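You operate a simulated robot arm through the tools that you are given. There is no shell and no other tool. Be economical: measure what you need, move in short steps, check, and stop when the job is done.

You run a simulated robot arm. Do the job below in one go: nothing can be reset, and whatever is moved stays where it is left.

Task
Fetch the open bottle from the top of the pack table and stand it on the top of the grey table. Then open the pack table drawer, take the red cap from the top of the pack table and leave it in the inside of the pack table drawer, then shut the drawer. The order counts. Set down upright: open bottle.

The check looks at the end state, three seconds after you hand in, the way a careful person would. Anything else that was tipped, shoved, dropped, spilled or broken makes it a failure. Lids that push on must go on centred and level and be pressed home; caps that screw on are set level and turned clockwise until they are tight.

Robot
A 6-joint arm with a two-finger gripper on a trunk, on a base that drives. Base frame: it is fixed to the floor where the robot stands at the start and does not move with it; the origin is under the middle of the robot, x ahead of it, y to its left, z up; the surface under the hand at the start is at about z = 0.8. Readings come in m, degrees, newtons and seconds.
Its first joint turns from -166.0 to 166.0 degrees. Places, roughly: inside of the pack table drawer [0.6, 0.2, 0.7]; pack table drawer [0.5, 0.2, 0.7]; red cap (4x4x2 cm) [0.6, 0.1, 0.8]; top of the grey table [-0.8, 3.4, 0.8]. Payload 3.43 kg.
Tool frame: the origin (TCP) lies between the finger pads and is the grasp point; the fingertips stand 0.02 m ahead of it; z points along the fingers, y is the line along which they close. The gripper opens to 0.19 m. The gripper's body begins 0.248 m behind the TCP.
Orientation is that of the tool frame in the base frame, as a unit quaternion [x, y, z, w]. With the fingers straight down and closing along the base's y, the tool's x points along the base's -x, its y along +y and its z along -z.

Tools
- The arm moves only by the tool drive_tool. Its argument "motion" is text: rows parted by semicolons, each of 7 numbers parted by spaces: the shift along the base's x, y, z in m, then the turn, a rotation vector about the base's x, y, z in degrees, then the opening in per cent of the stroke, from 0 (shut) to 100 (fully open). In form: x y z wx wy wz grip; .... A call has 1 to 12 rows; each row shifts and turns the commanded pose from where the row before left it. A row lasts 0.2 s, in which the tool goes at most 0.05 m and 8.6 degrees; a call with a longer step from one row to the next is refused whole, and so is a gripper value outside its range. Where a pose cannot be reached the arm comes as near as it can. A force on the tool above 40 N (or 10 N above the force at the start of the call, whichever is more), or a blocked arm, ends the call early, and 0.2 s more pass. The fingers move at their own pace (about 0.045 m/s each) and stop on an object; they squeeze with about 29 N. The grip force told is the motor's: it shows also when the fingers shut on nothing. Time passes only in rows, and 0.2 s behind the last, so rows that do not move let the fingers close. The reply holds the time, the measured pose of the TCP, the force on the tool along the base axes, the opening and the grip force, in the units named above and with some noise, with the torque about the TCP (base axes, N m) and any sound that the robot's microphone picked up.
- Cameras (640 x 400 px; columns grow to the right, rows downward): "scene" is now at [0.0219, 0.1727, 1.2099]; the picture's right is [-0.31, -0.95, 0.00], its down [-0.62, 0.20, -0.76] and it looks along [0.72, -0.23, -0.65] (base axes); focal length 214 px, centre (320, 200). "wrist" rides on the gripper at [0.07, -0.008, -0.288] in the tool frame; the picture's right is [0.12, 0.99, 0.00], its down [-0.96, 0.12, -0.25] and it looks along [-0.25, 0.03, 0.97] (tool axes); focal length 261 px, centre (320, 200). There is no depth. A picture from a camera that has moved, and an enlarged one, comes with that camera's place and axes in the base frame and with its lens.
- grab_frame(camera): a new picture of that camera. No time passes.
- move_column(by): slides the trunk up (or, below 0, down) by that many m; the arm and the scene camera ride with it, the base frame stays. It gives what a move gives, with no picture.
- steer(legs): drives the robot by 1 to 6 legs, each [ahead, turn to the left] in m and degrees, along the robot's own axes; the way and the turn of a leg run together, so that a leg with both is an arc; at most 1.5 m and 180 degrees a leg. The arm and the cameras ride along, it lands a little off, and it stops where it bumps. It gives what a move gives.
- head_to(pan, tilt): turns the head with the scene camera to pan (to the left, within 155 degrees either way) and tilt (down, from -29 to 69), counted from straight ahead of the robot. It gives what a move gives.
- enlarge(camera, box): a new picture of the part [left, top, right, bottom] of that camera's present view, enlarged. No time passes.
- sign_off(): hands the job in; it is judged then, once.

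Work in short steps. Places have to be worked out from the pictures, the camera data and where the tool is seen: move nearer, look again, correct. Check each grasp and each placing, and mend what went wrong. You have 165 turns and 108 pictures in all, those below and enlarged ones among them. Open the gripper and draw the arm clear of the work before you hand the job in, unless the task says otherwise; then end with one line.

The tools are called after "Emit:" as a command line: name --argument value ..., lists and objects as JSON in quotes. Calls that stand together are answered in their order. drive_tool: Moves the arm, as the interface text tells. Its arguments: {"type":"object","properties":{"motion":{"type":"string"}},"required":["motion"]} The other tools are called the same way: move_column (by) slides the trunk up or down; steer (legs) drives the base; head_to (pan, tilt) turns the head that bears the scene camera; grab_frame (camera) takes a picture; enlarge (camera, box) takes an enlarged picture of a part of a camera's view; sign_off () hands the job in.

At the start:

```text
t: 0.0
position: [0.7144, 0.0847, 1.1546]
orientation: [0.0, 1.0, 0.0, 0.001]
ft_force: [0.4, 0.4, 0.2]
wrist_torque: [0.01, -0.03, 0.0]
gripper_width: 0.1899
gripper_force: 0.0
trunk travel left (down, up): [-0.025, 0.215]
robot x, y, heading: [-0.0032, 0.0019, 0.1]
head pan, tilt: [-18.0, 40.8]
```

scene: 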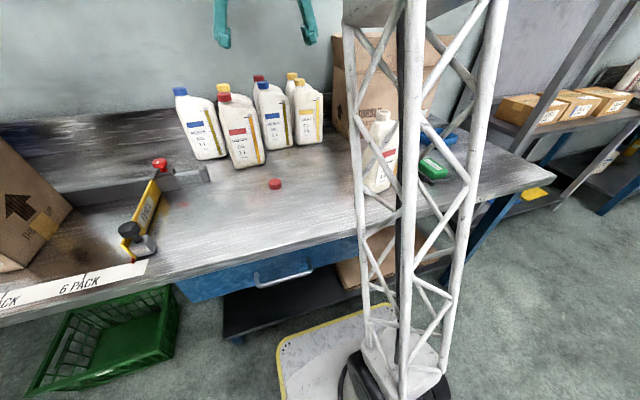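
wrist: 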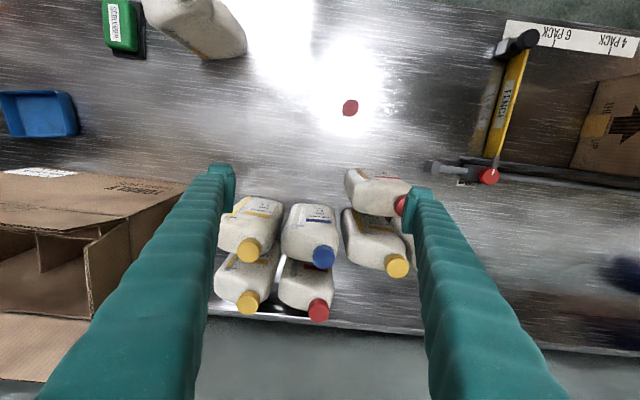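

The bottle looks to stand near (0.48, -0.16), with its neck at about z 1.03, and the cap near (0.58, 0.14). I'll enlarge both views to check.

Emit:
enlarge --camera "scene" --box '[320, 90, 480, 210]'

Emit:
enlarge --camera "wrist" --box '[80, 0, 400, 200]'

```text
3.33 times, centred on (400, 150) of scene
camera zoom: at [0.0219, 0.1727, 1.2099], right [-0.31, -0.95, 0.0], down [-0.62, 0.2, -0.76], along [0.72, -0.23, -0.65], focal length 715 px, centre (53, 367)
```

zoom: 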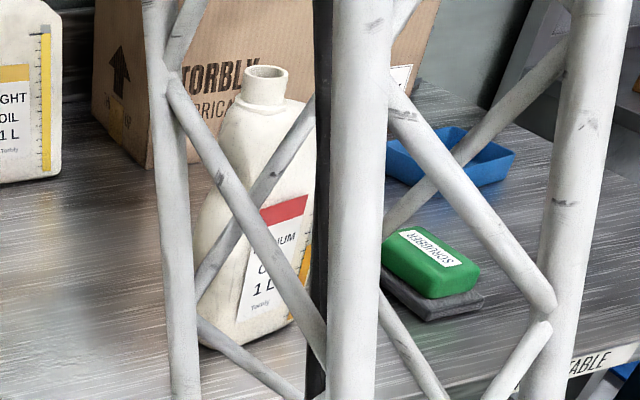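

```text
2.00 times, centred on (240, 100) of wrist
camera zoom: at [0.6456, 0.0752, 1.4427], right [-0.12, 0.99, 0.0], down [0.96, 0.12, 0.25], along [0.25, 0.03, -0.97], focal length 521 px, centre (480, 400)
```

zoom: 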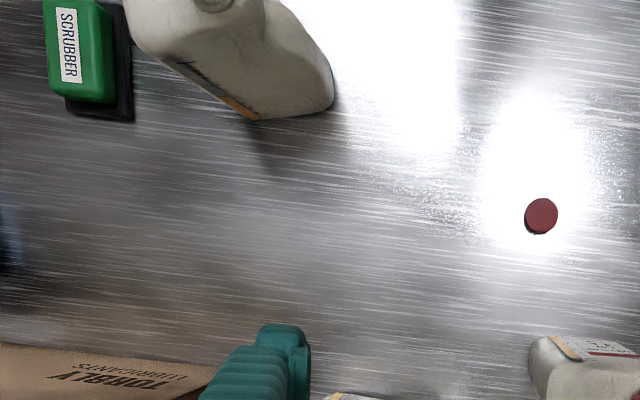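

The neck works out near (0.49, -0.135, 1.025), with the label facing the robot. I'll hover above it, staying clear, and look down.

Emit:
drive_tool --motion "0 0 0.03 0 0 0 100; 0 0 0.03 0 0 0 100; -0.028 -0.0275 0 0 0 0 100; -0.028 -0.0275 0 0 0 0 100; -0.028 -0.0275 0 0 0 0 100; -0.028 -0.0275 0 0 0 0 100; -0.028 -0.0275 0 0 0 0 100; -0.028 -0.0275 0 0 0 0 100; -0.028 -0.0275 0 0 0 0 100; -0.028 -0.0275 0 0 0 0 100"

Emit:
grab_frame --camera "wrist"

Emit:
grab_frame --camera "scene"

```text
t: 2.2
position: [0.4825, -0.1369, 1.1841]
orientation: [0.001, 1.0, 0.0, 0.0]
ft_force: [1.1, 0.6, -0.9]
wrist_torque: [-0.02, 0.16, 0.01]
gripper_width: 0.1901
gripper_force: 0.0
out of reach, approached as far as the arm can: row 1, 2
trunk travel left (down, up): [-0.025, 0.215]
robot x, y, heading: [-0.0026, 0.0026, -0.2]
head pan, tilt: [-18.0, 40.8]
```

```text
103 pictures are left
camera wrist: at [0.4124, -0.1467, 1.472], right [-0.12, 0.99, 0.0], down [0.96, 0.12, 0.25], along [0.25, 0.03, -0.97], focal length 261 px, centre (320, 200)
```

wrist: 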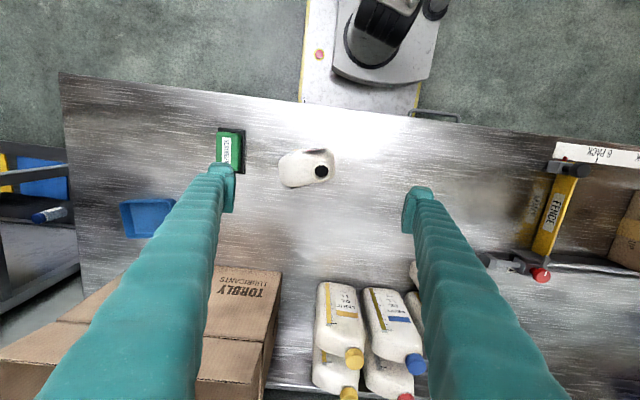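

```text
102 pictures are left
camera scene: at [0.0222, 0.1727, 1.2099], right [-0.31, -0.95, 0.0], down [-0.62, 0.2, -0.76], along [0.72, -0.23, -0.65], focal length 214 px, centre (320, 200)
```

scene: 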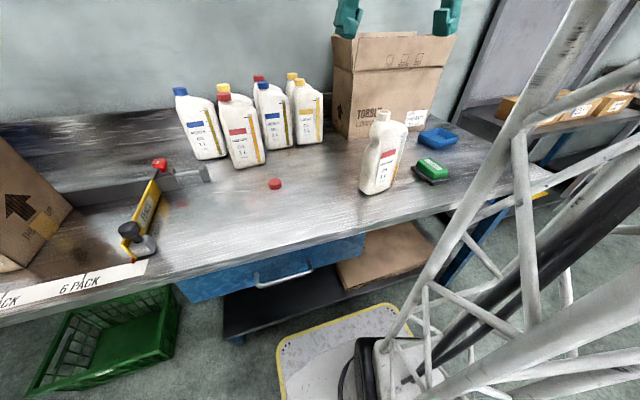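

Now the bottle is clear in both views. I'll enlarge it to get its outline and yaw.

Emit:
enlarge --camera "wrist" --box '[208, 115, 368, 215]'

Emit:
enlarge --camera "scene" --box '[320, 100, 448, 200]'

```text
4.00 times, centred on (288, 165) of wrist
camera zoom: at [0.4124, -0.1467, 1.472], right [-0.12, 0.99, 0.0], down [0.96, 0.12, 0.25], along [0.25, 0.03, -0.97], focal length 1043 px, centre (448, 340)
```

zoom: 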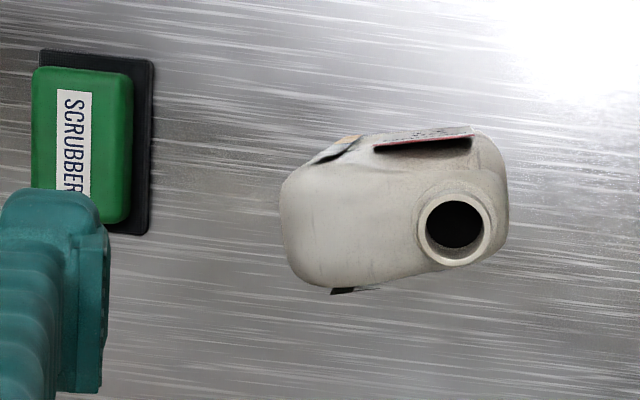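

```text
4.00 times, centred on (384, 150) of scene
camera zoom: at [0.0222, 0.1727, 1.2099], right [-0.31, -0.95, 0.0], down [-0.62, 0.2, -0.76], along [0.72, -0.23, -0.65], focal length 858 px, centre (64, 400)
```

zoom: 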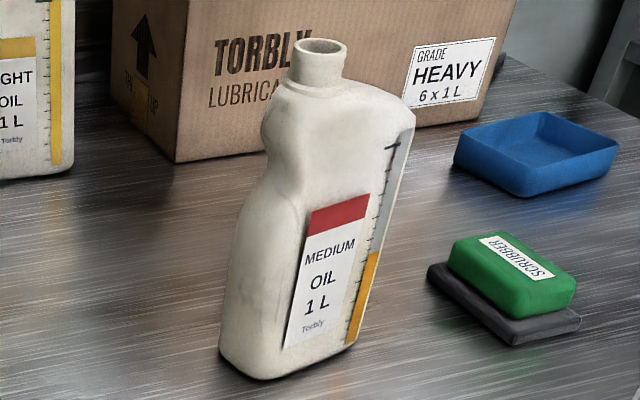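

The body is about 11 x 6.5 cm, its long axis turned about 16° from y, centred near (0.49, -0.164). I'll turn the tool by -73.8° about z, so the fingers close on the thin direction, and centre it above the body.

Emit:
drive_tool --motion "0.001 -0.003 0 0 0 -8.2 100; 0.001 -0.003 0 0 0 -8.2 100; 0.001 -0.003 0 0 0 -8.2 100; 0.001 -0.003 0 0 0 -8.2 100; 0.001 -0.003 0 0 0 -8.2 100; 0.001 -0.003 0 0 0 -8.2 100; 0.001 -0.003 0 0 0 -8.2 100; 0 -0.003 0 0 0 -8.2 100; 0 -0.003 0 0 0 -8.2 100"

Emit:
grab_frame --camera "wrist"

```text
t: 4.2
position: [0.4886, -0.163, 1.1825]
orientation: [0.601, 0.799, 0.0, 0.001]
ft_force: [-0.1, 0.1, 0.0]
wrist_torque: [-0.03, 0.01, 0.0]
gripper_width: 0.19
gripper_force: 0.0
trunk travel left (down, up): [-0.025, 0.215]
robot x, y, heading: [0.0, -0.0, -0.1]
head pan, tilt: [-18.0, 40.8]
```

```text
99 pictures are left
camera wrist: at [0.4622, -0.0989, 1.4705], right [0.92, 0.39, 0.0], down [0.38, -0.89, 0.25], along [0.1, -0.23, -0.97], focal length 261 px, centre (320, 200)
```

wrist: 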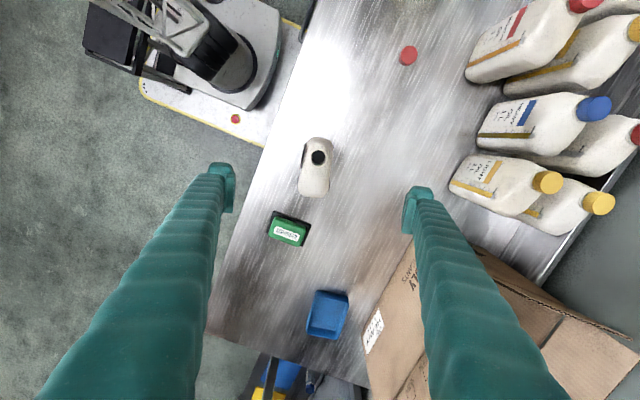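

Now I'll enlarge to check the centring and yaw along the closing line.

Emit:
enlarge --camera "wrist" --box '[240, 120, 400, 220]'

```text
4.00 times, centred on (320, 170) of wrist
camera zoom: at [0.4622, -0.0989, 1.4705], right [0.92, 0.39, 0.0], down [0.38, -0.89, 0.25], along [0.1, -0.23, -0.97], focal length 1043 px, centre (320, 320)
```

zoom: 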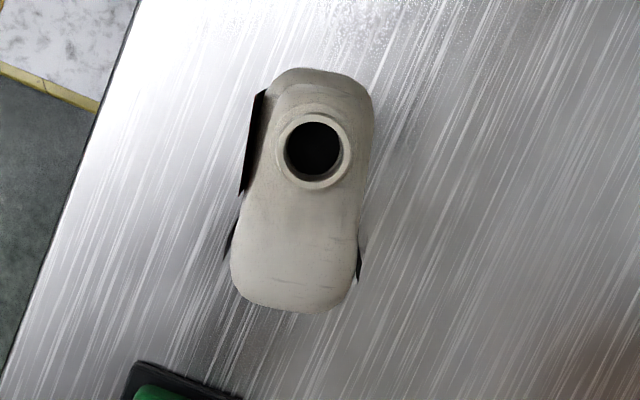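

The yaw matches, and the bottle sits about 9 mm towards the robot side of the tool. I'll correct that and go down straddling it to z≈0.90.

Emit:
drive_tool --motion "-0.008 -0.0035 0 0 0 0 100; 0 0 -0.04 0 0 0 100; 0 0 -0.04 0 0 0 100; 0 0 -0.04 0 0 0 100; 0 0 -0.04 0 0 0 100; 0 0 -0.04 0 0 0 100; 0 0 -0.04 0 0 0 100; 0 0 -0.04 0 0 0 100; 0 0 -0.005 0 0 0 100"

Emit:
grab_frame --camera "wrist"

Emit:
grab_frame --camera "scene"

```text
t: 6.2
position: [0.4798, -0.1666, 0.8963]
orientation: [0.6, 0.8, 0.0, 0.0]
ft_force: [0.2, 0.0, -0.9]
wrist_torque: [-0.01, 0.0, 0.01]
gripper_width: 0.19
gripper_force: 0.1
trunk travel left (down, up): [-0.025, 0.215]
robot x, y, heading: [-0.0006, -0.0014, 0.0]
head pan, tilt: [-18.0, 40.8]
```

```text
97 pictures are left
camera wrist: at [0.4529, -0.1033, 1.1854], right [0.92, 0.39, 0.0], down [0.38, -0.89, 0.25], along [0.1, -0.23, -0.97], focal length 261 px, centre (320, 200)
```

wrist: 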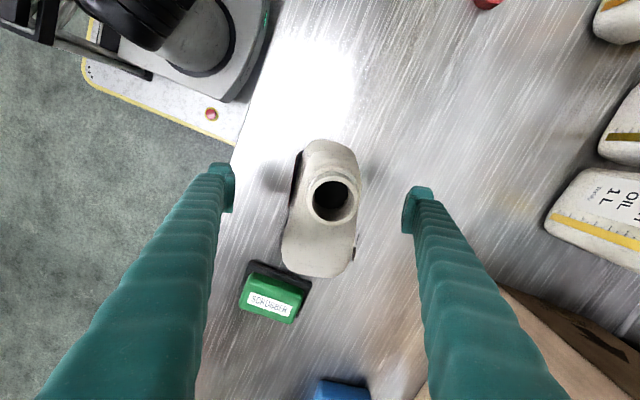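

```text
96 pictures are left
camera scene: at [0.0218, 0.1727, 1.2099], right [-0.31, -0.95, 0.0], down [-0.62, 0.2, -0.76], along [0.72, -0.23, -0.65], focal length 214 px, centre (320, 200)
```

scene: 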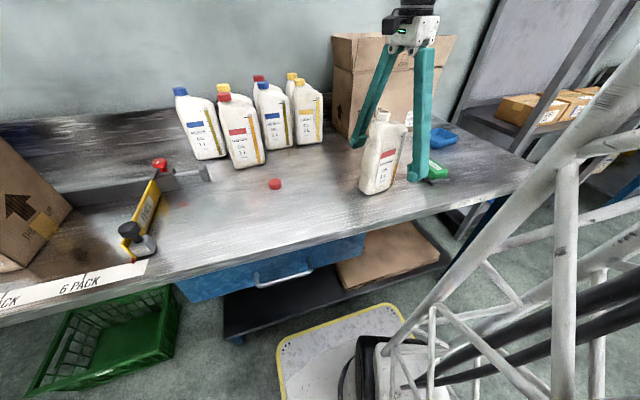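

The fingers straddle the body as intended. Closing now.

Emit:
drive_tool --motion "0 0 0 0 0 0 40; 0 0 0 0 0 0 40; 0 0 0 0 0 0 40; 0 0 0 0 0 0 40; 0 0 0 0 0 0 40; 0 0 0 0 0 0 20; 0 0 0 0 0 0 0; 0 0 0 0 0 0 0; 0 0 0 0 0 0 0; 0 0 0 0 0 0 0; 0 0 0 0 0 0 0"

Emit:
grab_frame --camera "wrist"

```text
t: 8.6
position: [0.4813, -0.1668, 0.898]
orientation: [0.601, 0.8, 0.0, 0.001]
ft_force: [2.4, 1.2, 2.8]
wrist_torque: [0.13, -0.03, -0.04]
gripper_width: 0.063
gripper_force: 29.8
trunk travel left (down, up): [-0.025, 0.215]
robot x, y, heading: [-0.0003, 0.0012, -0.0]
head pan, tilt: [-18.0, 40.8]
```

```text
95 pictures are left
camera wrist: at [0.4531, -0.1033, 1.1859], right [0.92, 0.39, 0.0], down [0.38, -0.89, 0.25], along [0.1, -0.23, -0.97], focal length 261 px, centre (320, 200)
```

wrist: 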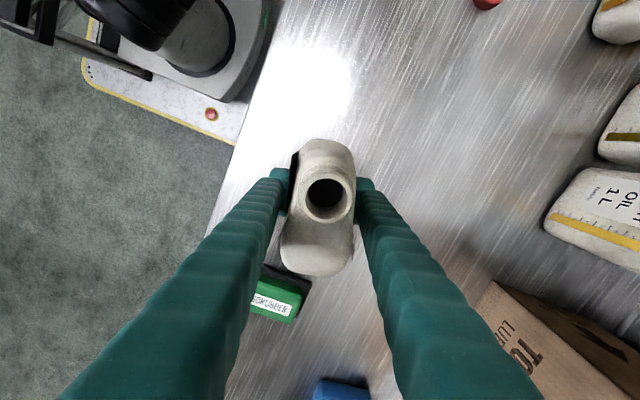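

Gripped at 63 mm with 29.8 N. I'll lift a little slowly, then look at force and attitude.

Emit:
drive_tool --motion "0 0 0.005 0 0 0 0; 0 0 0.015 0 0 0 0; 0 0 0.02 0 0 0 0; 0 0 0.02 0 0 0 0; 0 0 0.02 0 0 0 0; 0 0 0 0 0 0 0"

Emit:
grab_frame --camera "scene"

```text
t: 10.0
position: [0.4816, -0.1675, 0.9761]
orientation: [0.601, 0.799, 0.0, 0.0]
ft_force: [-0.3, 0.3, -4.7]
wrist_torque: [-0.02, 0.03, 0.01]
gripper_width: 0.0629
gripper_force: 29.4
trunk travel left (down, up): [-0.025, 0.215]
robot x, y, heading: [0.0015, 0.0018, -0.0]
head pan, tilt: [-18.0, 40.8]
```

```text
94 pictures are left
camera scene: at [0.022, 0.1726, 1.2099], right [-0.31, -0.95, 0.0], down [-0.62, 0.2, -0.76], along [0.72, -0.23, -0.65], focal length 214 px, centre (320, 200)
```

scene: 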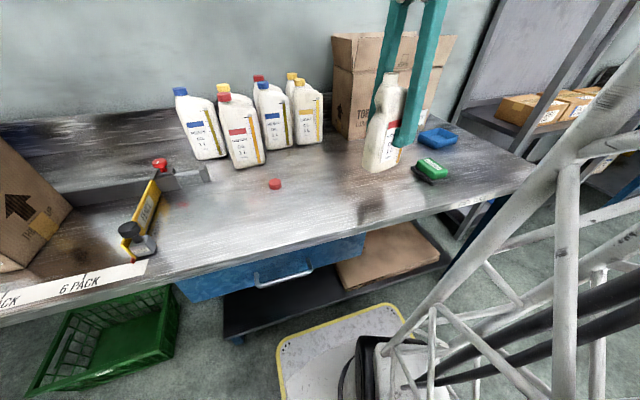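

The lift is good, about 5 N and hanging straight. I'll raise it further and pull it in, then turn the head towards the grey table (bearing about 103°).

Emit:
drive_tool --motion "0 0 0.03 0 0 0 0; 0 0 0.03 0 0 0 0; 0 0 0.03 0 0 0 0; 0 0 0.03 0 0 0 0; 0 0 0 0 0 0 0"

Emit:
head_to --pan 100 --tilt 20

Emit:
grab_frame --camera "scene"

```text
t: 11.2
position: [0.4816, -0.1681, 1.0974]
orientation: [0.601, 0.8, 0.0, 0.0]
ft_force: [0.4, -0.9, -5.4]
wrist_torque: [-0.05, 0.01, 0.01]
gripper_width: 0.0631
gripper_force: 29.3
trunk travel left (down, up): [-0.025, 0.215]
robot x, y, heading: [0.0009, -0.0022, 0.0]
head pan, tilt: [-18.0, 40.8]
```

```text
t: 13.2
position: [0.4806, -0.1683, 1.0966]
orientation: [0.601, 0.799, 0.0, 0.0]
ft_force: [0.3, -0.1, -5.7]
wrist_torque: [-0.04, 0.01, 0.01]
gripper_width: 0.0627
gripper_force: 29.3
trunk travel left (down, up): [-0.025, 0.215]
robot x, y, heading: [0.0034, 0.0029, 0.0]
head pan, tilt: [100.0, 20.0]
```

```text
93 pictures are left
camera scene: at [-0.0745, 0.2904, 1.2424], right [0.98, 0.17, 0.0], down [0.06, -0.34, -0.94], along [-0.16, 0.93, -0.34], focal length 214 px, centre (320, 200)
```

scene: 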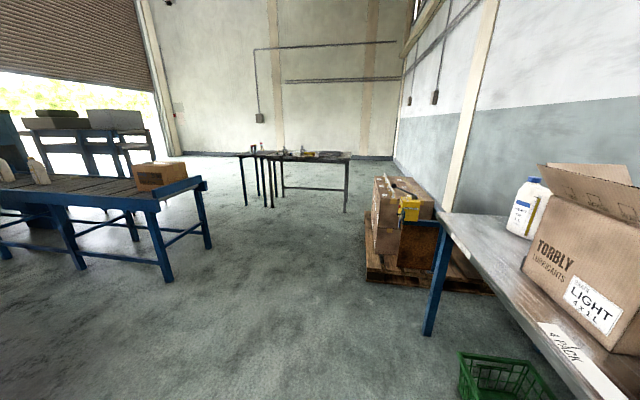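

The grey table appears ahead at about y = 3, with things standing on it. I'll enlarge.

Emit:
enlarge --camera "scene" --box '[220, 120, 380, 220]'

```text
4.00 times, centred on (300, 170) of scene
camera zoom: at [-0.0745, 0.2904, 1.2424], right [0.98, 0.17, 0.0], down [0.06, -0.34, -0.94], along [-0.16, 0.93, -0.34], focal length 858 px, centre (400, 320)
```

zoom: 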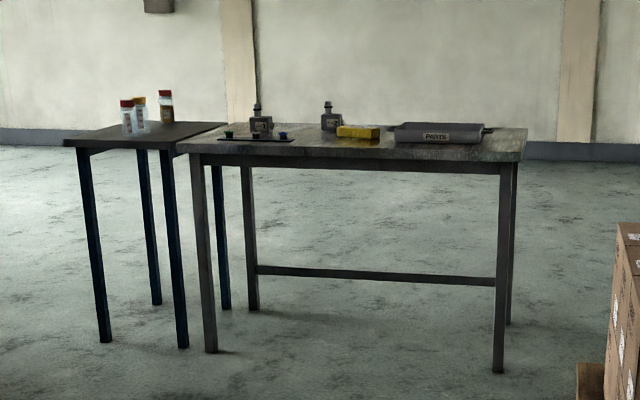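

The grey table spans about x -1.28 to -0.15, with its near edge at y ≈ 3.05. Its front middle, near (-0.8, 3.2), looks free. I'll back off from the pack table, turn left and drive part of the way with the bottle held high.

Emit:
steer --legs '[[-0.3, 0], [0, 100], [1.0, 0]]'

Emit:
head_to --pan 0 --tilt 25

Emit:
grab_frame --camera "scene"

```text
t: 24.4
position: [-0.3989, 1.4896, 1.0968]
orientation: [-0.228, 0.974, 0.0, 0.0]
ft_force: [0.3, -0.1, -6.4]
wrist_torque: [-0.02, -0.01, -0.02]
gripper_width: 0.063
gripper_force: 29.5
trunk travel left (down, up): [-0.025, 0.215]
robot x, y, heading: [-0.4777, 0.9904, 100.4]
head pan, tilt: [100.0, 20.0]
```

```text
t: 26.2
position: [-0.3991, 1.4894, 1.0961]
orientation: [-0.229, 0.973, 0.0, 0.0]
ft_force: [-0.5, -0.7, -5.2]
wrist_torque: [0.0, -0.03, -0.04]
gripper_width: 0.0628
gripper_force: 28.5
trunk travel left (down, up): [-0.025, 0.215]
robot x, y, heading: [-0.4775, 0.9881, 100.3]
head pan, tilt: [0.0, 25.0]
```

```text
91 pictures are left
camera scene: at [-0.6774, 0.9829, 1.2343], right [0.98, 0.18, 0.0], down [0.08, -0.42, -0.91], along [-0.16, 0.89, -0.42], focal length 214 px, centre (320, 200)
```

scene: 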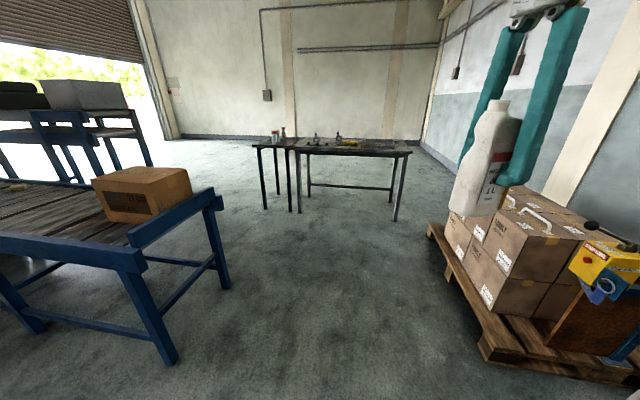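

The way ahead is clear. I'll drive another 1.1 m and look down at the table top.

Emit:
steer --legs '[[1.1, -3]]'

Emit:
grab_frame --camera "scene"

```text
t: 31.8
position: [-0.5466, 2.5667, 1.097]
orientation: [-0.207, 0.978, -0.001, -0.001]
ft_force: [-0.9, 0.8, -5.0]
wrist_torque: [0.05, -0.02, -0.01]
gripper_width: 0.0628
gripper_force: 28.9
trunk travel left (down, up): [-0.025, 0.215]
robot x, y, heading: [-0.6456, 2.0674, 97.9]
head pan, tilt: [0.0, 25.0]
```

```text
90 pictures are left
camera scene: at [-0.8477, 2.0731, 1.2343], right [0.99, 0.13, 0.0], down [0.06, -0.42, -0.91], along [-0.12, 0.9, -0.42], focal length 214 px, centre (320, 200)
```

scene: 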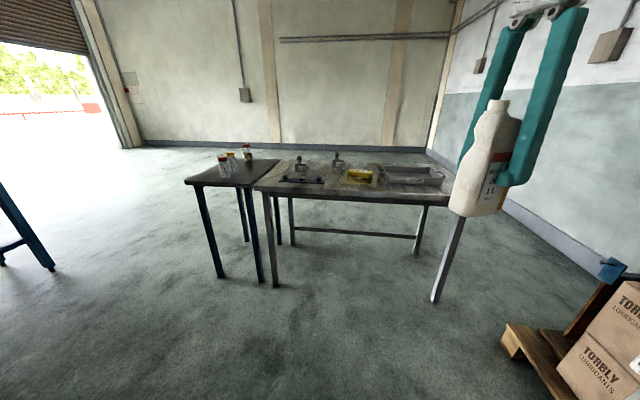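

Emit:
enlarge --camera "scene" --box '[180, 130, 500, 330]'

```text
2.00 times, centred on (340, 230) of scene
camera zoom: at [-0.8477, 2.0731, 1.2343], right [0.99, 0.13, 0.0], down [0.06, -0.42, -0.91], along [-0.12, 0.9, -0.42], focal length 429 px, centre (280, 140)
```

zoom: 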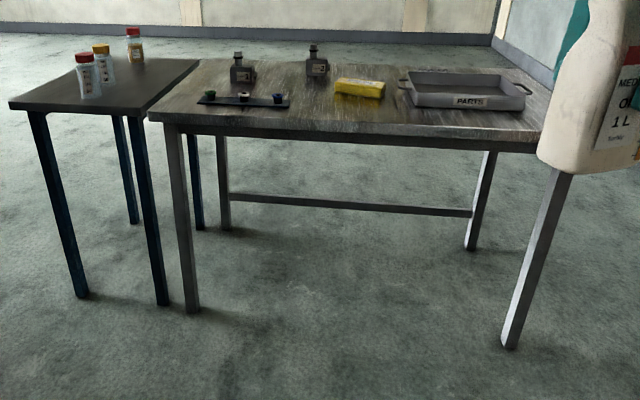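

Working from this view, the front middle around (-0.8, 3.19) is free; the tray, sponge and PARTS bin are all behind or beside it. I'll drive 0.58 m closer.

Emit:
steer --legs '[[0.58, 0]]'

Emit:
head_to --pan -10 --tilt 40

Emit:
grab_frame --camera "scene"

Emit:
grab_frame --camera "wrist"

```text
t: 35.1
position: [-0.6146, 3.1476, 1.0959]
orientation: [-0.201, 0.98, -0.001, -0.001]
ft_force: [-0.2, 0.0, -5.2]
wrist_torque: [0.04, -0.06, -0.01]
gripper_width: 0.0629
gripper_force: 28.7
trunk travel left (down, up): [-0.025, 0.215]
robot x, y, heading: [-0.7256, 2.6515, 96.7]
head pan, tilt: [0.0, 25.0]
```

```text
t: 35.9
position: [-0.6133, 3.147, 1.0967]
orientation: [-0.201, 0.98, -0.001, -0.001]
ft_force: [0.0, 0.5, -4.2]
wrist_torque: [0.03, -0.04, -0.02]
gripper_width: 0.0627
gripper_force: 29.2
trunk travel left (down, up): [-0.025, 0.215]
robot x, y, heading: [-0.7234, 2.6509, 96.8]
head pan, tilt: [-10.0, 40.0]
```

```text
88 pictures are left
camera scene: at [-0.9068, 2.6517, 1.2111], right [1.0, -0.05, 0.0], down [-0.03, -0.64, -0.77], along [0.04, 0.77, -0.64], focal length 214 px, centre (320, 200)
```

scene: 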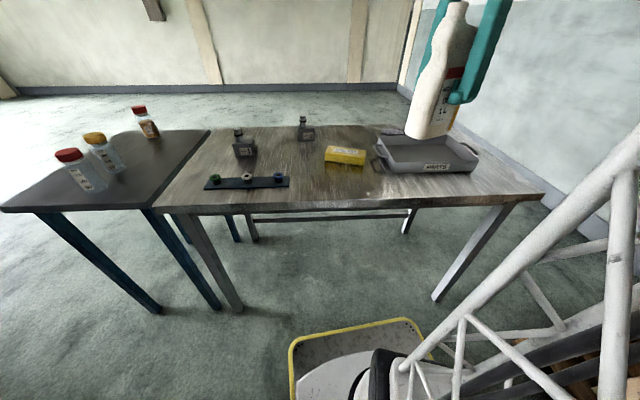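

```text
87 pictures are left
camera wrist: at [-0.6752, 3.112, 1.3852], right [-0.5, 0.87, 0.0], down [0.84, 0.48, 0.25], along [0.21, 0.12, -0.97], focal length 261 px, centre (320, 200)
```

wrist: 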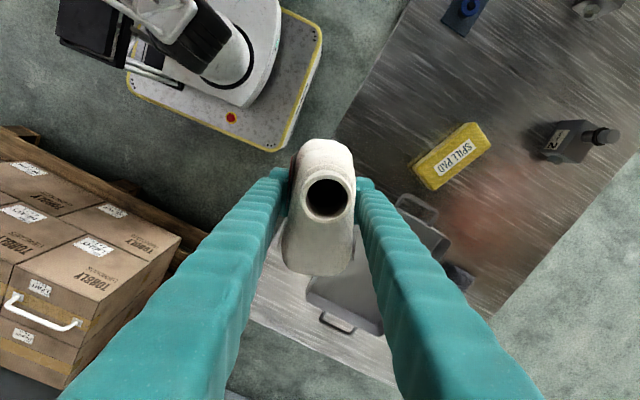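

Recomputed, the table's front edge is at y≈3.11, the sponge front at 3.34 and the tray's right end at x≈-0.98. I'll move the bottle over (-0.80, 3.215).

Emit:
drive_tool --motion "-0.0374 0.0136 0 0 0 0 0; -0.0374 0.0136 0 0 0 0 0; -0.0374 0.0136 0 0 0 0 0; -0.0374 0.0136 0 0 0 0 0; -0.0374 0.0136 0 0 0 0 0; 0 0 -0.04 0 0 0 0; 0 0 -0.04 0 0 0 0; 0 0 -0.04 0 0 0 0; 0 0 0 0 0 0 0"

Emit:
grab_frame --camera "scene"

Emit:
grab_frame --camera "wrist"

```text
t: 37.9
position: [-0.801, 3.2148, 0.9768]
orientation: [-0.2, 0.98, 0.0, 0.0]
ft_force: [-0.7, -0.2, -5.1]
wrist_torque: [0.02, -0.04, 0.04]
gripper_width: 0.0629
gripper_force: 28.7
trunk travel left (down, up): [-0.025, 0.215]
robot x, y, heading: [-0.7198, 2.6522, 97.0]
head pan, tilt: [-10.0, 40.0]
```

```text
86 pictures are left
camera scene: at [-0.9069, 2.6517, 1.211], right [1.0, -0.05, 0.0], down [-0.03, -0.64, -0.77], along [0.04, 0.76, -0.64], focal length 214 px, centre (320, 200)
```

scene: 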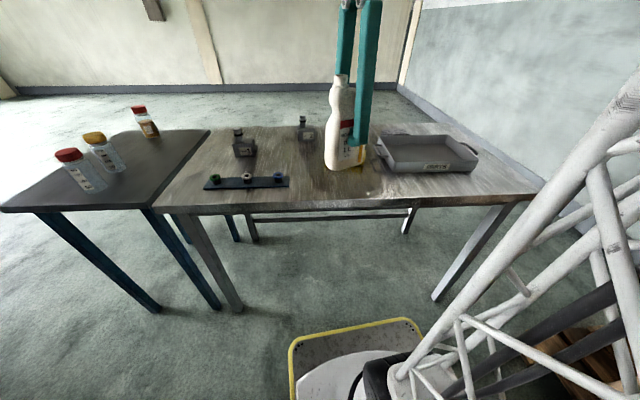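

```text
85 pictures are left
camera wrist: at [-0.8615, 3.1777, 1.2663], right [-0.5, 0.87, 0.0], down [0.84, 0.48, 0.25], along [0.21, 0.12, -0.97], focal length 261 px, centre (320, 200)
```

wrist: 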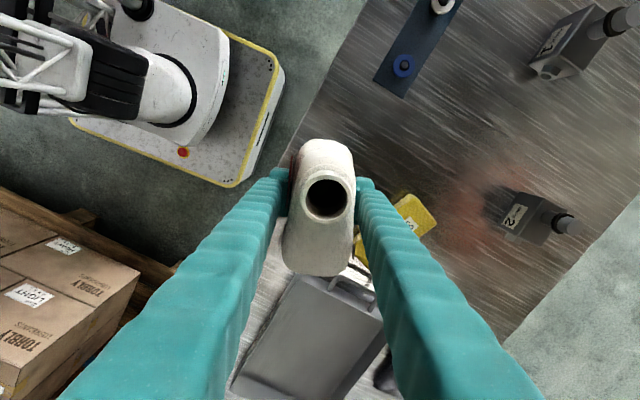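

Position looks right, with clearance to the sponge and bin. I'll lower to just above the grasp height of 0.897, then feel for contact.

Emit:
drive_tool --motion "0 0 -0.03 0 0 0 0; 0 0 -0.03 0 0 0 0; 0 0 -0.01 0 0 0 0; 0 0 -0.004 0 0 0 0; 0 0 -0.003 0 0 0 0; 0 0 0 0 0 0 0"

Emit:
enlarge --camera "scene" --box '[260, 80, 420, 200]'

```text
t: 39.3
position: [-0.8021, 3.2163, 0.9009]
orientation: [-0.2, 0.98, 0.0, 0.0]
ft_force: [0.9, -0.4, -5.4]
wrist_torque: [-0.01, -0.05, 0.01]
gripper_width: 0.0628
gripper_force: 28.7
trunk travel left (down, up): [-0.025, 0.215]
robot x, y, heading: [-0.7214, 2.6499, 96.8]
head pan, tilt: [-10.0, 40.0]
```

```text
3.33 times, centred on (340, 140) of scene
camera zoom: at [-0.9069, 2.6516, 1.211], right [1.0, -0.05, 0.0], down [-0.03, -0.64, -0.77], along [0.04, 0.76, -0.64], focal length 715 px, centre (253, 400)
```

zoom: 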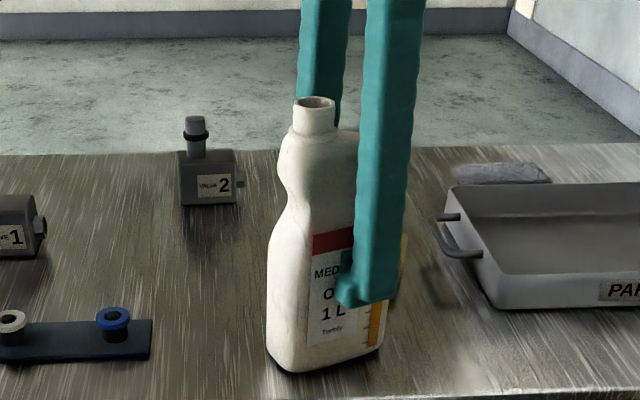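

Almost down and still the full 5 N. I'll go down in 2 mm steps until the load comes off.

Emit:
drive_tool --motion "0 0 -0.002 0 0 0 0; 0 0 -0.001 0 0 0 0; 0 0 0 0 0 0 0"

```text
t: 40.1
position: [-0.8031, 3.2162, 0.8969]
orientation: [-0.2, 0.98, 0.001, 0.0]
ft_force: [1.8, 1.3, 9.2]
wrist_torque: [-0.36, 0.32, 0.02]
gripper_width: 0.0628
gripper_force: 29.1
trunk travel left (down, up): [-0.025, 0.215]
robot x, y, heading: [-0.7195, 2.6518, 96.8]
head pan, tilt: [-10.0, 40.0]
```

It is in contact. I'll ease off 1 mm and open to about 0.11 m.

Emit:
drive_tool --motion "0 0 0.001 0 0 0 0; 0 0 0 0 0 0 40; 0 0 0 0 0 0 60; 0 0 0 0 0 0 60; 0 0 0 0 0 0 60; 0 0 0 0 0 0 60; 0 0 0 0 0 0 60"

Emit:
enlarge --camera "scene" --box '[260, 80, 420, 200]'

Emit:
grab_frame --camera "wrist"

```text
t: 41.7
position: [-0.8024, 3.2149, 0.8978]
orientation: [-0.201, 0.98, 0.0, -0.001]
ft_force: [0.1, -0.3, 0.3]
wrist_torque: [0.04, 0.0, 0.0]
gripper_width: 0.1139
gripper_force: 0.0
trunk travel left (down, up): [-0.025, 0.215]
robot x, y, heading: [-0.7232, 2.6556, 96.2]
head pan, tilt: [-10.0, 40.0]
```

```text
3.33 times, centred on (340, 140) of scene
camera zoom: at [-0.9069, 2.6515, 1.211], right [1.0, -0.05, 0.0], down [-0.03, -0.64, -0.77], along [0.04, 0.76, -0.64], focal length 715 px, centre (253, 400)
```

zoom: 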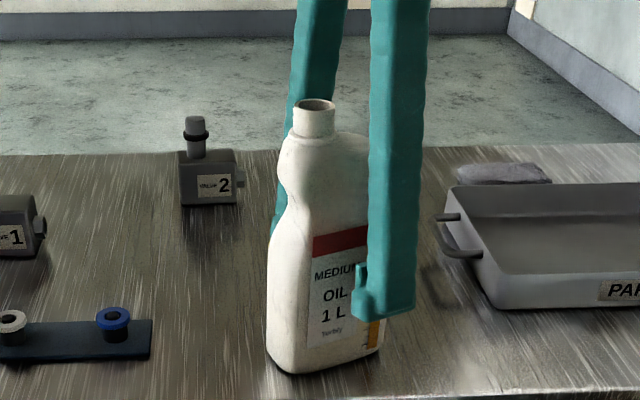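

```text
82 pictures are left
camera wrist: at [-0.8634, 3.1795, 1.1861], right [-0.5, 0.87, 0.0], down [0.84, 0.48, 0.25], along [0.21, 0.12, -0.97], focal length 261 px, centre (320, 200)
```

wrist: 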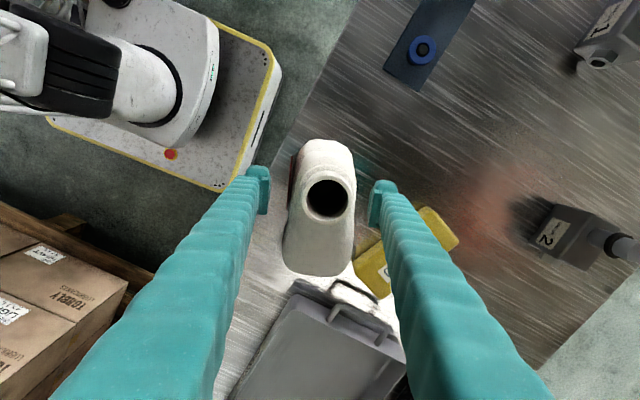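

The bottle stands upright and free of the fingers. I'll raise the gripper straight up and clear.

Emit:
drive_tool --motion "0 0 0.03 0 0 0 60; 0 0 0.04 0 0 0 60; 0 0 0.04 0 0 0 60; 0 0 0.04 0 0 0 60; 0 0 0.04 0 0 0 60; 0 0 0.04 0 0 0 60; 0 0 0.03 0 0 0 60"

Emit:
grab_frame --camera "scene"

```text
t: 43.3
position: [-0.8042, 3.2134, 1.1581]
orientation: [-0.2, 0.98, 0.0, 0.0]
ft_force: [-0.3, -0.5, 0.0]
wrist_torque: [0.0, 0.02, -0.01]
gripper_width: 0.1139
gripper_force: 0.0
trunk travel left (down, up): [-0.025, 0.215]
robot x, y, heading: [-0.724, 2.6509, 97.0]
head pan, tilt: [-10.0, 40.0]
```

```text
81 pictures are left
camera scene: at [-0.9069, 2.6516, 1.211], right [1.0, -0.05, 0.0], down [-0.03, -0.64, -0.77], along [0.04, 0.76, -0.64], focal length 214 px, centre (320, 200)
```

scene: 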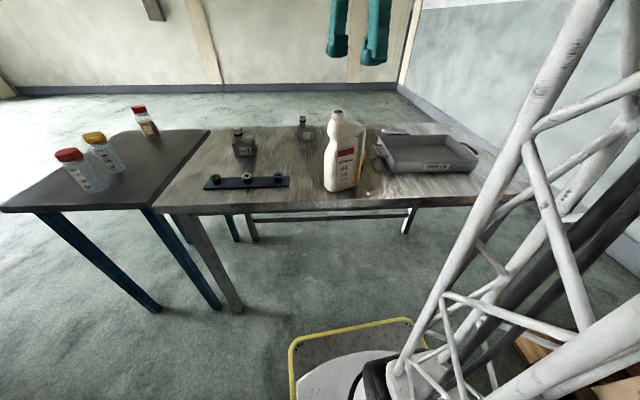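

The bottle is done. Next I'll reverse along the same path and turn back to face the pack table, standing about 0.4 m back from the start position.

Emit:
steer --legs '[[-1.25, 0], [-1.25, 0], [0, -97]]'

Emit:
head_to --pan -10 --tilt 35

Emit:
grab_frame --camera "scene"

```text
t: 59.9
position: [0.1288, 0.1712, 1.1573]
orientation: [0.596, 0.803, 0.0, 0.0]
ft_force: [-0.2, 0.6, 0.1]
wrist_torque: [0.01, 0.0, 0.02]
gripper_width: 0.1139
gripper_force: 0.0
trunk travel left (down, up): [-0.025, 0.215]
robot x, y, heading: [-0.4409, 0.1518, 0.7]
head pan, tilt: [-10.0, 40.0]
```

```text
t: 60.5
position: [0.1288, 0.1702, 1.1574]
orientation: [0.597, 0.803, 0.0, 0.0]
ft_force: [-0.9, -0.2, -0.5]
wrist_torque: [0.03, 0.02, 0.0]
gripper_width: 0.1139
gripper_force: 0.0
trunk travel left (down, up): [-0.025, 0.215]
robot x, y, heading: [-0.4376, 0.1503, 0.7]
head pan, tilt: [-10.0, 35.0]
```

```text
80 pictures are left
camera scene: at [-0.4128, 0.3356, 1.2186], right [-0.16, -0.99, 0.0], down [-0.57, 0.09, -0.82], along [0.81, -0.13, -0.57], focal length 214 px, centre (320, 200)
```

scene: 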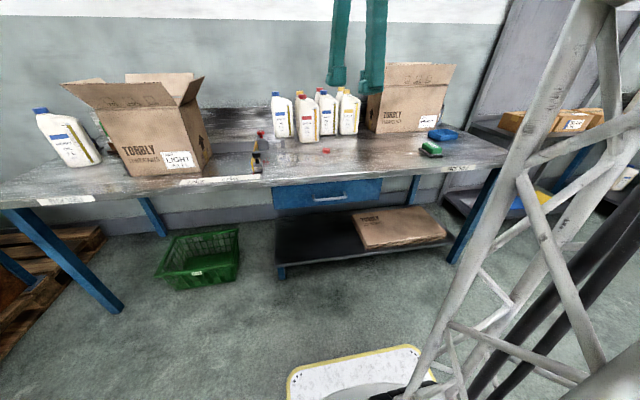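

I'll enlarge the drawer front and the cap.

Emit:
enlarge --camera "scene" --box '[250, 130, 410, 230]'

```text
4.00 times, centred on (330, 180) of scene
camera zoom: at [-0.4128, 0.3356, 1.2186], right [-0.16, -0.99, 0.0], down [-0.57, 0.09, -0.82], along [0.81, -0.13, -0.57], focal length 858 px, centre (280, 280)
```

zoom: 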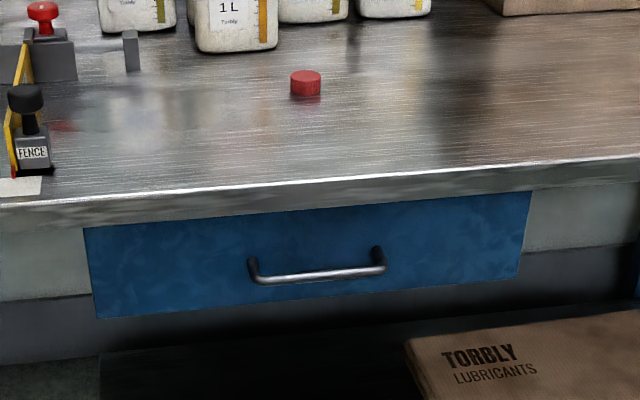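

The handle bar works out near (0.31, 0.177, 0.713), about 3.5 cm proud of the drawer face, with the table edge at x≈0.34. I'll square the tool so the fingers close along x, then hover over the bar to measure the gap.

Emit:
drive_tool --motion "0.03 0.001 -0.03 0 0 -8.4 60; 0.03 0.001 -0.03 0 0 -8.4 60; 0.03 0.001 -0.03 0 0 0 60; 0.03 0.001 -0.03 0 0 0 60; 0.03 0.001 -0.03 0 0 0 60; 0.02 0.002 -0.03 0 0 0 60; 0 0 0 0 0 0 60"

Emit:
grab_frame --camera "wrist"

Emit:
grab_frame --camera "scene"

```text
t: 62.1
position: [0.299, 0.1759, 0.9764]
orientation: [0.707, 0.707, 0.0, 0.0]
ft_force: [-0.6, 0.3, -0.5]
wrist_torque: [-0.01, 0.02, 0.0]
gripper_width: 0.1142
gripper_force: 0.0
trunk travel left (down, up): [-0.025, 0.215]
robot x, y, heading: [-0.4392, 0.1516, 0.7]
head pan, tilt: [-10.0, 35.0]
```

```text
78 pictures are left
camera wrist: at [0.2916, 0.2458, 1.2654], right [0.99, 0.12, 0.0], down [0.12, -0.96, 0.25], along [0.03, -0.25, -0.97], focal length 261 px, centre (320, 200)
```

wrist: 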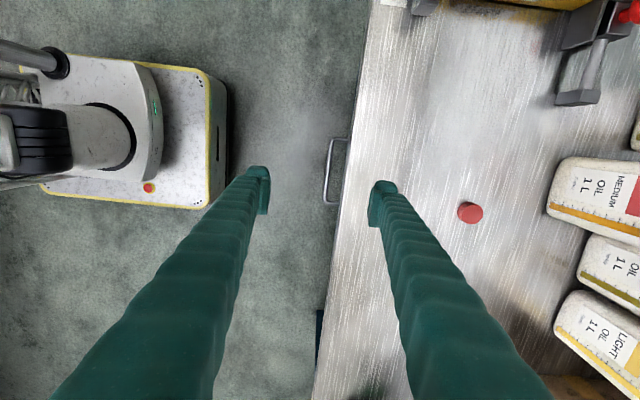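

```text
77 pictures are left
camera scene: at [-0.4127, 0.3356, 1.2186], right [-0.16, -0.99, 0.0], down [-0.57, 0.09, -0.82], along [0.81, -0.13, -0.57], focal length 214 px, centre (320, 200)
```

scene: 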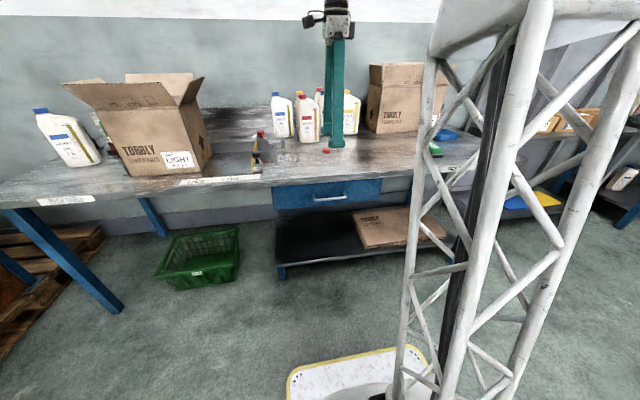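

Emit:
enlarge --camera "wrist" --box '[270, 120, 398, 220]'

```text
4.00 times, centred on (334, 170) of wrist
camera zoom: at [0.2916, 0.2458, 1.2654], right [0.99, 0.12, 0.0], down [0.12, -0.96, 0.25], along [0.03, -0.25, -0.97], focal length 1043 px, centre (264, 320)
```

zoom: 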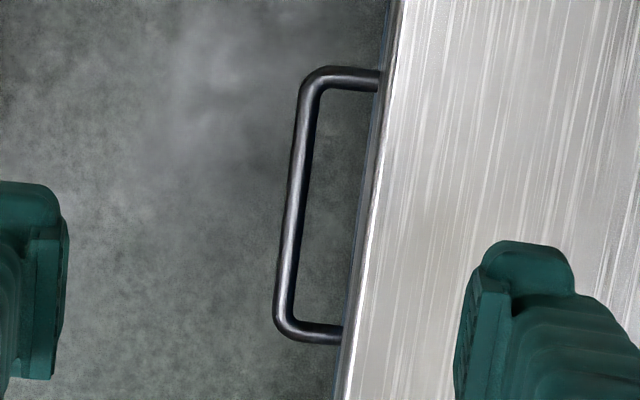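

The finger would fit behind the bar with only about 4 mm to spare, so I'll grip the bar from the front with the tool horizontal instead. First I'll back the base 0.22 m for room.

Emit:
steer --legs '[[-0.22, -0.7]]'

Emit:
drive_tool --motion "0 0 0 0 -8.2 0 40; 0 0 0 0 -8.2 0 40; 0 0 0 0 -8.2 0 40; 0 0 0 0 -8.2 0 40; 0 0 0 0 -8.2 0 40; 0 0 0 0 -8.2 0 40; 0 0 0 0 -8.2 0 40; 0 0 0 0 -8.2 0 40; 0 0 0 0 -8.2 0 40; 0 0 0 0 -8.2 0 40; 0 0 0 0 -8 0 40; 0 0 0 0 0 0 40"

```text
t: 63.8
position: [0.0756, 0.1657, 0.9773]
orientation: [0.711, 0.703, 0.001, 0.0]
ft_force: [0.1, 0.6, -1.1]
wrist_torque: [0.01, 0.02, 0.01]
gripper_width: 0.1141
gripper_force: 0.0
trunk travel left (down, up): [-0.025, 0.215]
robot x, y, heading: [-0.6596, 0.1507, 0.1]
head pan, tilt: [-10.0, 35.0]
```

```text
t: 66.4
position: [0.106, 0.1589, 1.0232]
orientation: [0.505, 0.498, 0.501, 0.496]
ft_force: [-0.5, 0.5, -0.1]
wrist_torque: [-0.01, 0.02, 0.02]
gripper_width: 0.0758
gripper_force: 0.2
out of reach, approached as far as the arm can: row 8, 9, 10, 11
trunk travel left (down, up): [-0.025, 0.215]
robot x, y, heading: [-0.6646, 0.1492, 0.1]
head pan, tilt: [-10.0, 35.0]
```

The tool is now horizontal. I'll lower towards handle height in front of the drawer, checking that the pose is followed.

Emit:
drive_tool --motion "0.01 0 -0.04 0 0 0 40; 0.01 0 -0.04 0 0 0 40; 0.01 0 -0.04 0 0 0 40; 0.01 0 -0.04 0 0 0 40; 0.01 0 -0.04 0 0 0 40; 0 0 0 0 0 0 40"

Emit:
grab_frame --camera "wrist"

Emit:
grab_frame --camera "scene"

```text
t: 67.8
position: [0.2292, 0.1634, 0.888]
orientation: [0.503, 0.497, 0.503, 0.496]
ft_force: [0.6, -0.5, 0.5]
wrist_torque: [0.0, 0.04, 0.04]
gripper_width: 0.0761
gripper_force: 0.1
out of reach, approached as far as the arm can: row 1, 2, 3, 4, 5
trunk travel left (down, up): [-0.025, 0.215]
robot x, y, heading: [-0.6635, 0.154, -0.0]
head pan, tilt: [-10.0, 35.0]
```

```text
75 pictures are left
camera wrist: at [-0.0586, 0.2342, 0.8812], right [0.0, 0.11, 0.99], down [-0.25, -0.96, 0.1], along [0.97, -0.25, 0.02], focal length 261 px, centre (320, 200)
```

wrist: 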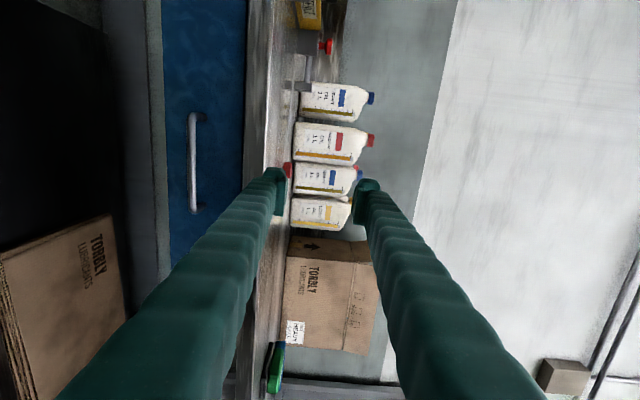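

```text
74 pictures are left
camera scene: at [-0.6335, 0.3343, 1.2186], right [-0.18, -0.98, 0.0], down [-0.56, 0.1, -0.82], along [0.81, -0.14, -0.57], focal length 214 px, centre (320, 200)
```

scene: 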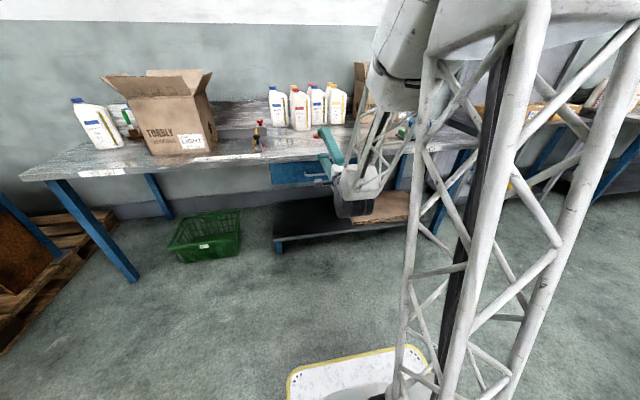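

Fully horizontal sits at the arm's limit here. I'll tilt the tool to about 35° below horizontal, which still clears the drawer face, and see where it settles.

Emit:
drive_tool --motion "0 0 0 0 7 0 30; 0 0 0 0 7 0 30; 0 0 0 0 7 0 30; 0 0 0 0 7 0 30; 0 0 0 0 7 0 30; 0 0 0 0 0 0 30"

```text
t: 69.2
position: [0.2286, 0.1694, 0.8848]
orientation: [0.622, 0.62, 0.347, 0.33]
ft_force: [0.3, -0.8, 0.1]
wrist_torque: [0.0, 0.05, 0.0]
gripper_width: 0.0568
gripper_force: 0.0
out of reach, approached as far as the arm can: row 5
trunk travel left (down, up): [-0.025, 0.215]
robot x, y, heading: [-0.663, 0.1527, -0.0]
head pan, tilt: [-10.0, 35.0]
```

The commanded pose restarts from the measured one on each call, and the tool now points 33° below horizontal. I'll lower to about 8 cm in front of and above the bar.

Emit:
drive_tool --motion "0 0 -0.03 0 0 0 30; 0 0 -0.03 0 0 0 30; 0 0 -0.03 0 0 0 30; 0 0 -0.03 0 0 0 30; 0 0 0 0 0 0 30"

Emit:
grab_frame --camera "wrist"

```text
t: 70.4
position: [0.2325, 0.1693, 0.8264]
orientation: [0.638, 0.633, 0.314, 0.307]
ft_force: [0.0, 0.4, -0.7]
wrist_torque: [0.02, 0.0, -0.01]
gripper_width: 0.0568
gripper_force: 0.2
out of reach, approached as far as the arm can: row 1, 2, 3, 4
trunk travel left (down, up): [-0.025, 0.215]
robot x, y, heading: [-0.6648, 0.1508, -0.2]
head pan, tilt: [-10.0, 35.0]
```

```text
73 pictures are left
camera wrist: at [0.0005, 0.2367, 0.9976], right [0.61, 0.11, 0.79], down [-0.13, -0.96, 0.23], along [0.78, -0.24, -0.57], focal length 261 px, centre (320, 200)
```

wrist: 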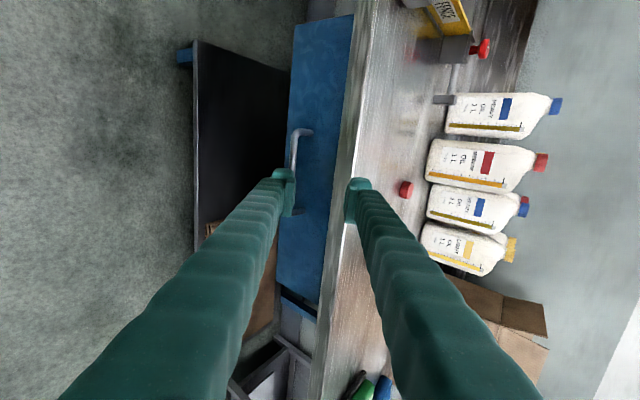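

The limit looks like the wrist, and it should ease with a more stretched arm. I'll lower the trunk, back the base 0.15 m, and reach forward and down.

Emit:
move_column --by -0.025

Emit:
steer --legs '[[-0.15, 0]]'

Emit:
drive_tool --motion "0.04 0 -0.01 0 0 0 30; 0.04 0 -0.01 0 0 0 30; 0.03 0 -0.02 0 0 0 30; 0 0 -0.02 0 0 0 30; 0 0 0 0 0 0 30"

```text
t: 71.1
position: [0.233, 0.1686, 0.8018]
orientation: [0.637, 0.633, 0.315, 0.307]
ft_force: [-0.5, 0.1, 0.1]
wrist_torque: [0.0, 0.0, 0.01]
gripper_width: 0.0571
gripper_force: 0.0
trunk travel left (down, up): [0.0, 0.24]
robot x, y, heading: [-0.6598, 0.1488, 0.2]
head pan, tilt: [-10.0, 35.0]
```

```text
t: 72.5
position: [0.0817, 0.1706, 0.8025]
orientation: [0.637, 0.633, 0.316, 0.306]
ft_force: [0.4, -0.2, 0.3]
wrist_torque: [0.02, -0.01, 0.05]
gripper_width: 0.0569
gripper_force: 0.0
trunk travel left (down, up): [0.0, 0.24]
robot x, y, heading: [-0.812, 0.1478, 0.1]
head pan, tilt: [-10.0, 35.0]
```

```text
t: 73.7
position: [0.1969, 0.1707, 0.7619]
orientation: [0.639, 0.637, 0.31, 0.3]
ft_force: [-0.1, 1.6, 0.3]
wrist_torque: [0.01, -0.03, -0.01]
gripper_width: 0.0569
gripper_force: 0.1
out of reach, approached as far as the arm can: row 3, 4
trunk travel left (down, up): [0.0, 0.24]
robot x, y, heading: [-0.8131, 0.1494, 0.1]
head pan, tilt: [-10.0, 35.0]
```

Better: 1.01 m out at z 0.762. I'll approach the pre-grasp point along the tool line.

Emit:
drive_tool --motion "0.03 0 -0.004 0 0 0 30; 0.03 0 -0.004 0 0 0 30; 0 0 0 0 0 0 30"

Emit:
grab_frame --camera "wrist"

```text
t: 74.5
position: [0.2577, 0.1673, 0.7539]
orientation: [0.638, 0.633, 0.314, 0.305]
ft_force: [0.1, 0.2, 0.2]
wrist_torque: [0.0, 0.03, 0.01]
gripper_width: 0.057
gripper_force: 0.1
trunk travel left (down, up): [0.0, 0.24]
robot x, y, heading: [-0.8123, 0.1521, -0.0]
head pan, tilt: [-10.0, 35.0]
```

```text
72 pictures are left
camera wrist: at [0.0262, 0.2347, 0.927], right [0.61, 0.11, 0.78], down [-0.12, -0.97, 0.23], along [0.78, -0.24, -0.58], focal length 261 px, centre (320, 200)
```

wrist: 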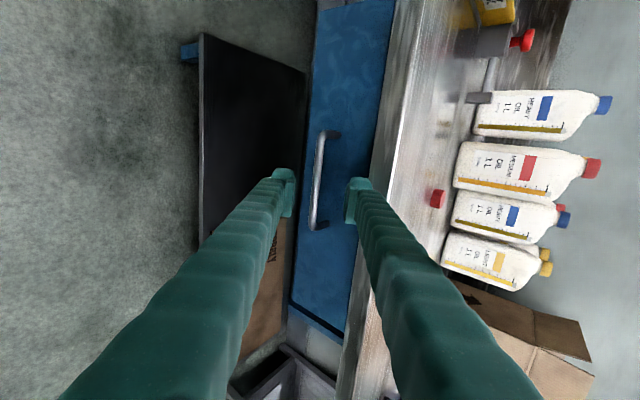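

The bar sits between the fingers. I'll narrow the opening to about 38 mm and advance along the tool axis onto it.

Emit:
drive_tool --motion "0 0 0 0 0 0 20; 0.013 0.001 -0.011 0 0 0 20; 0.013 0.001 -0.011 0 0 0 20; 0.012 0 -0.011 0 0 0 20; 0 0 0 0 0 0 20"

Emit:
enlarge --camera "wrist" --box '[240, 110, 400, 250]'

```text
t: 75.7
position: [0.2993, 0.1707, 0.7315]
orientation: [0.639, 0.635, 0.312, 0.303]
ft_force: [-0.4, 0.4, -0.4]
wrist_torque: [0.0, -0.02, 0.01]
gripper_width: 0.0382
gripper_force: 0.0
out of reach, approached as far as the arm can: row 3, 4
trunk travel left (down, up): [0.0, 0.24]
robot x, y, heading: [-0.8119, 0.1495, -0.0]
head pan, tilt: [-10.0, 35.0]
```

```text
2.86 times, centred on (320, 180) of wrist
camera zoom: at [0.0695, 0.2377, 0.9049], right [0.62, 0.11, 0.78], down [-0.12, -0.97, 0.23], along [0.78, -0.24, -0.58], focal length 745 px, centre (320, 257)
```

zoom: 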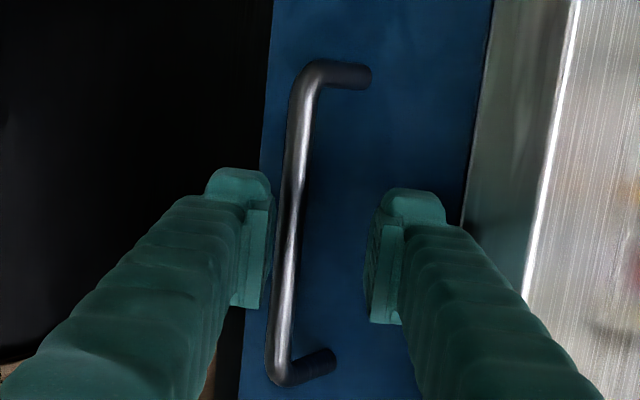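

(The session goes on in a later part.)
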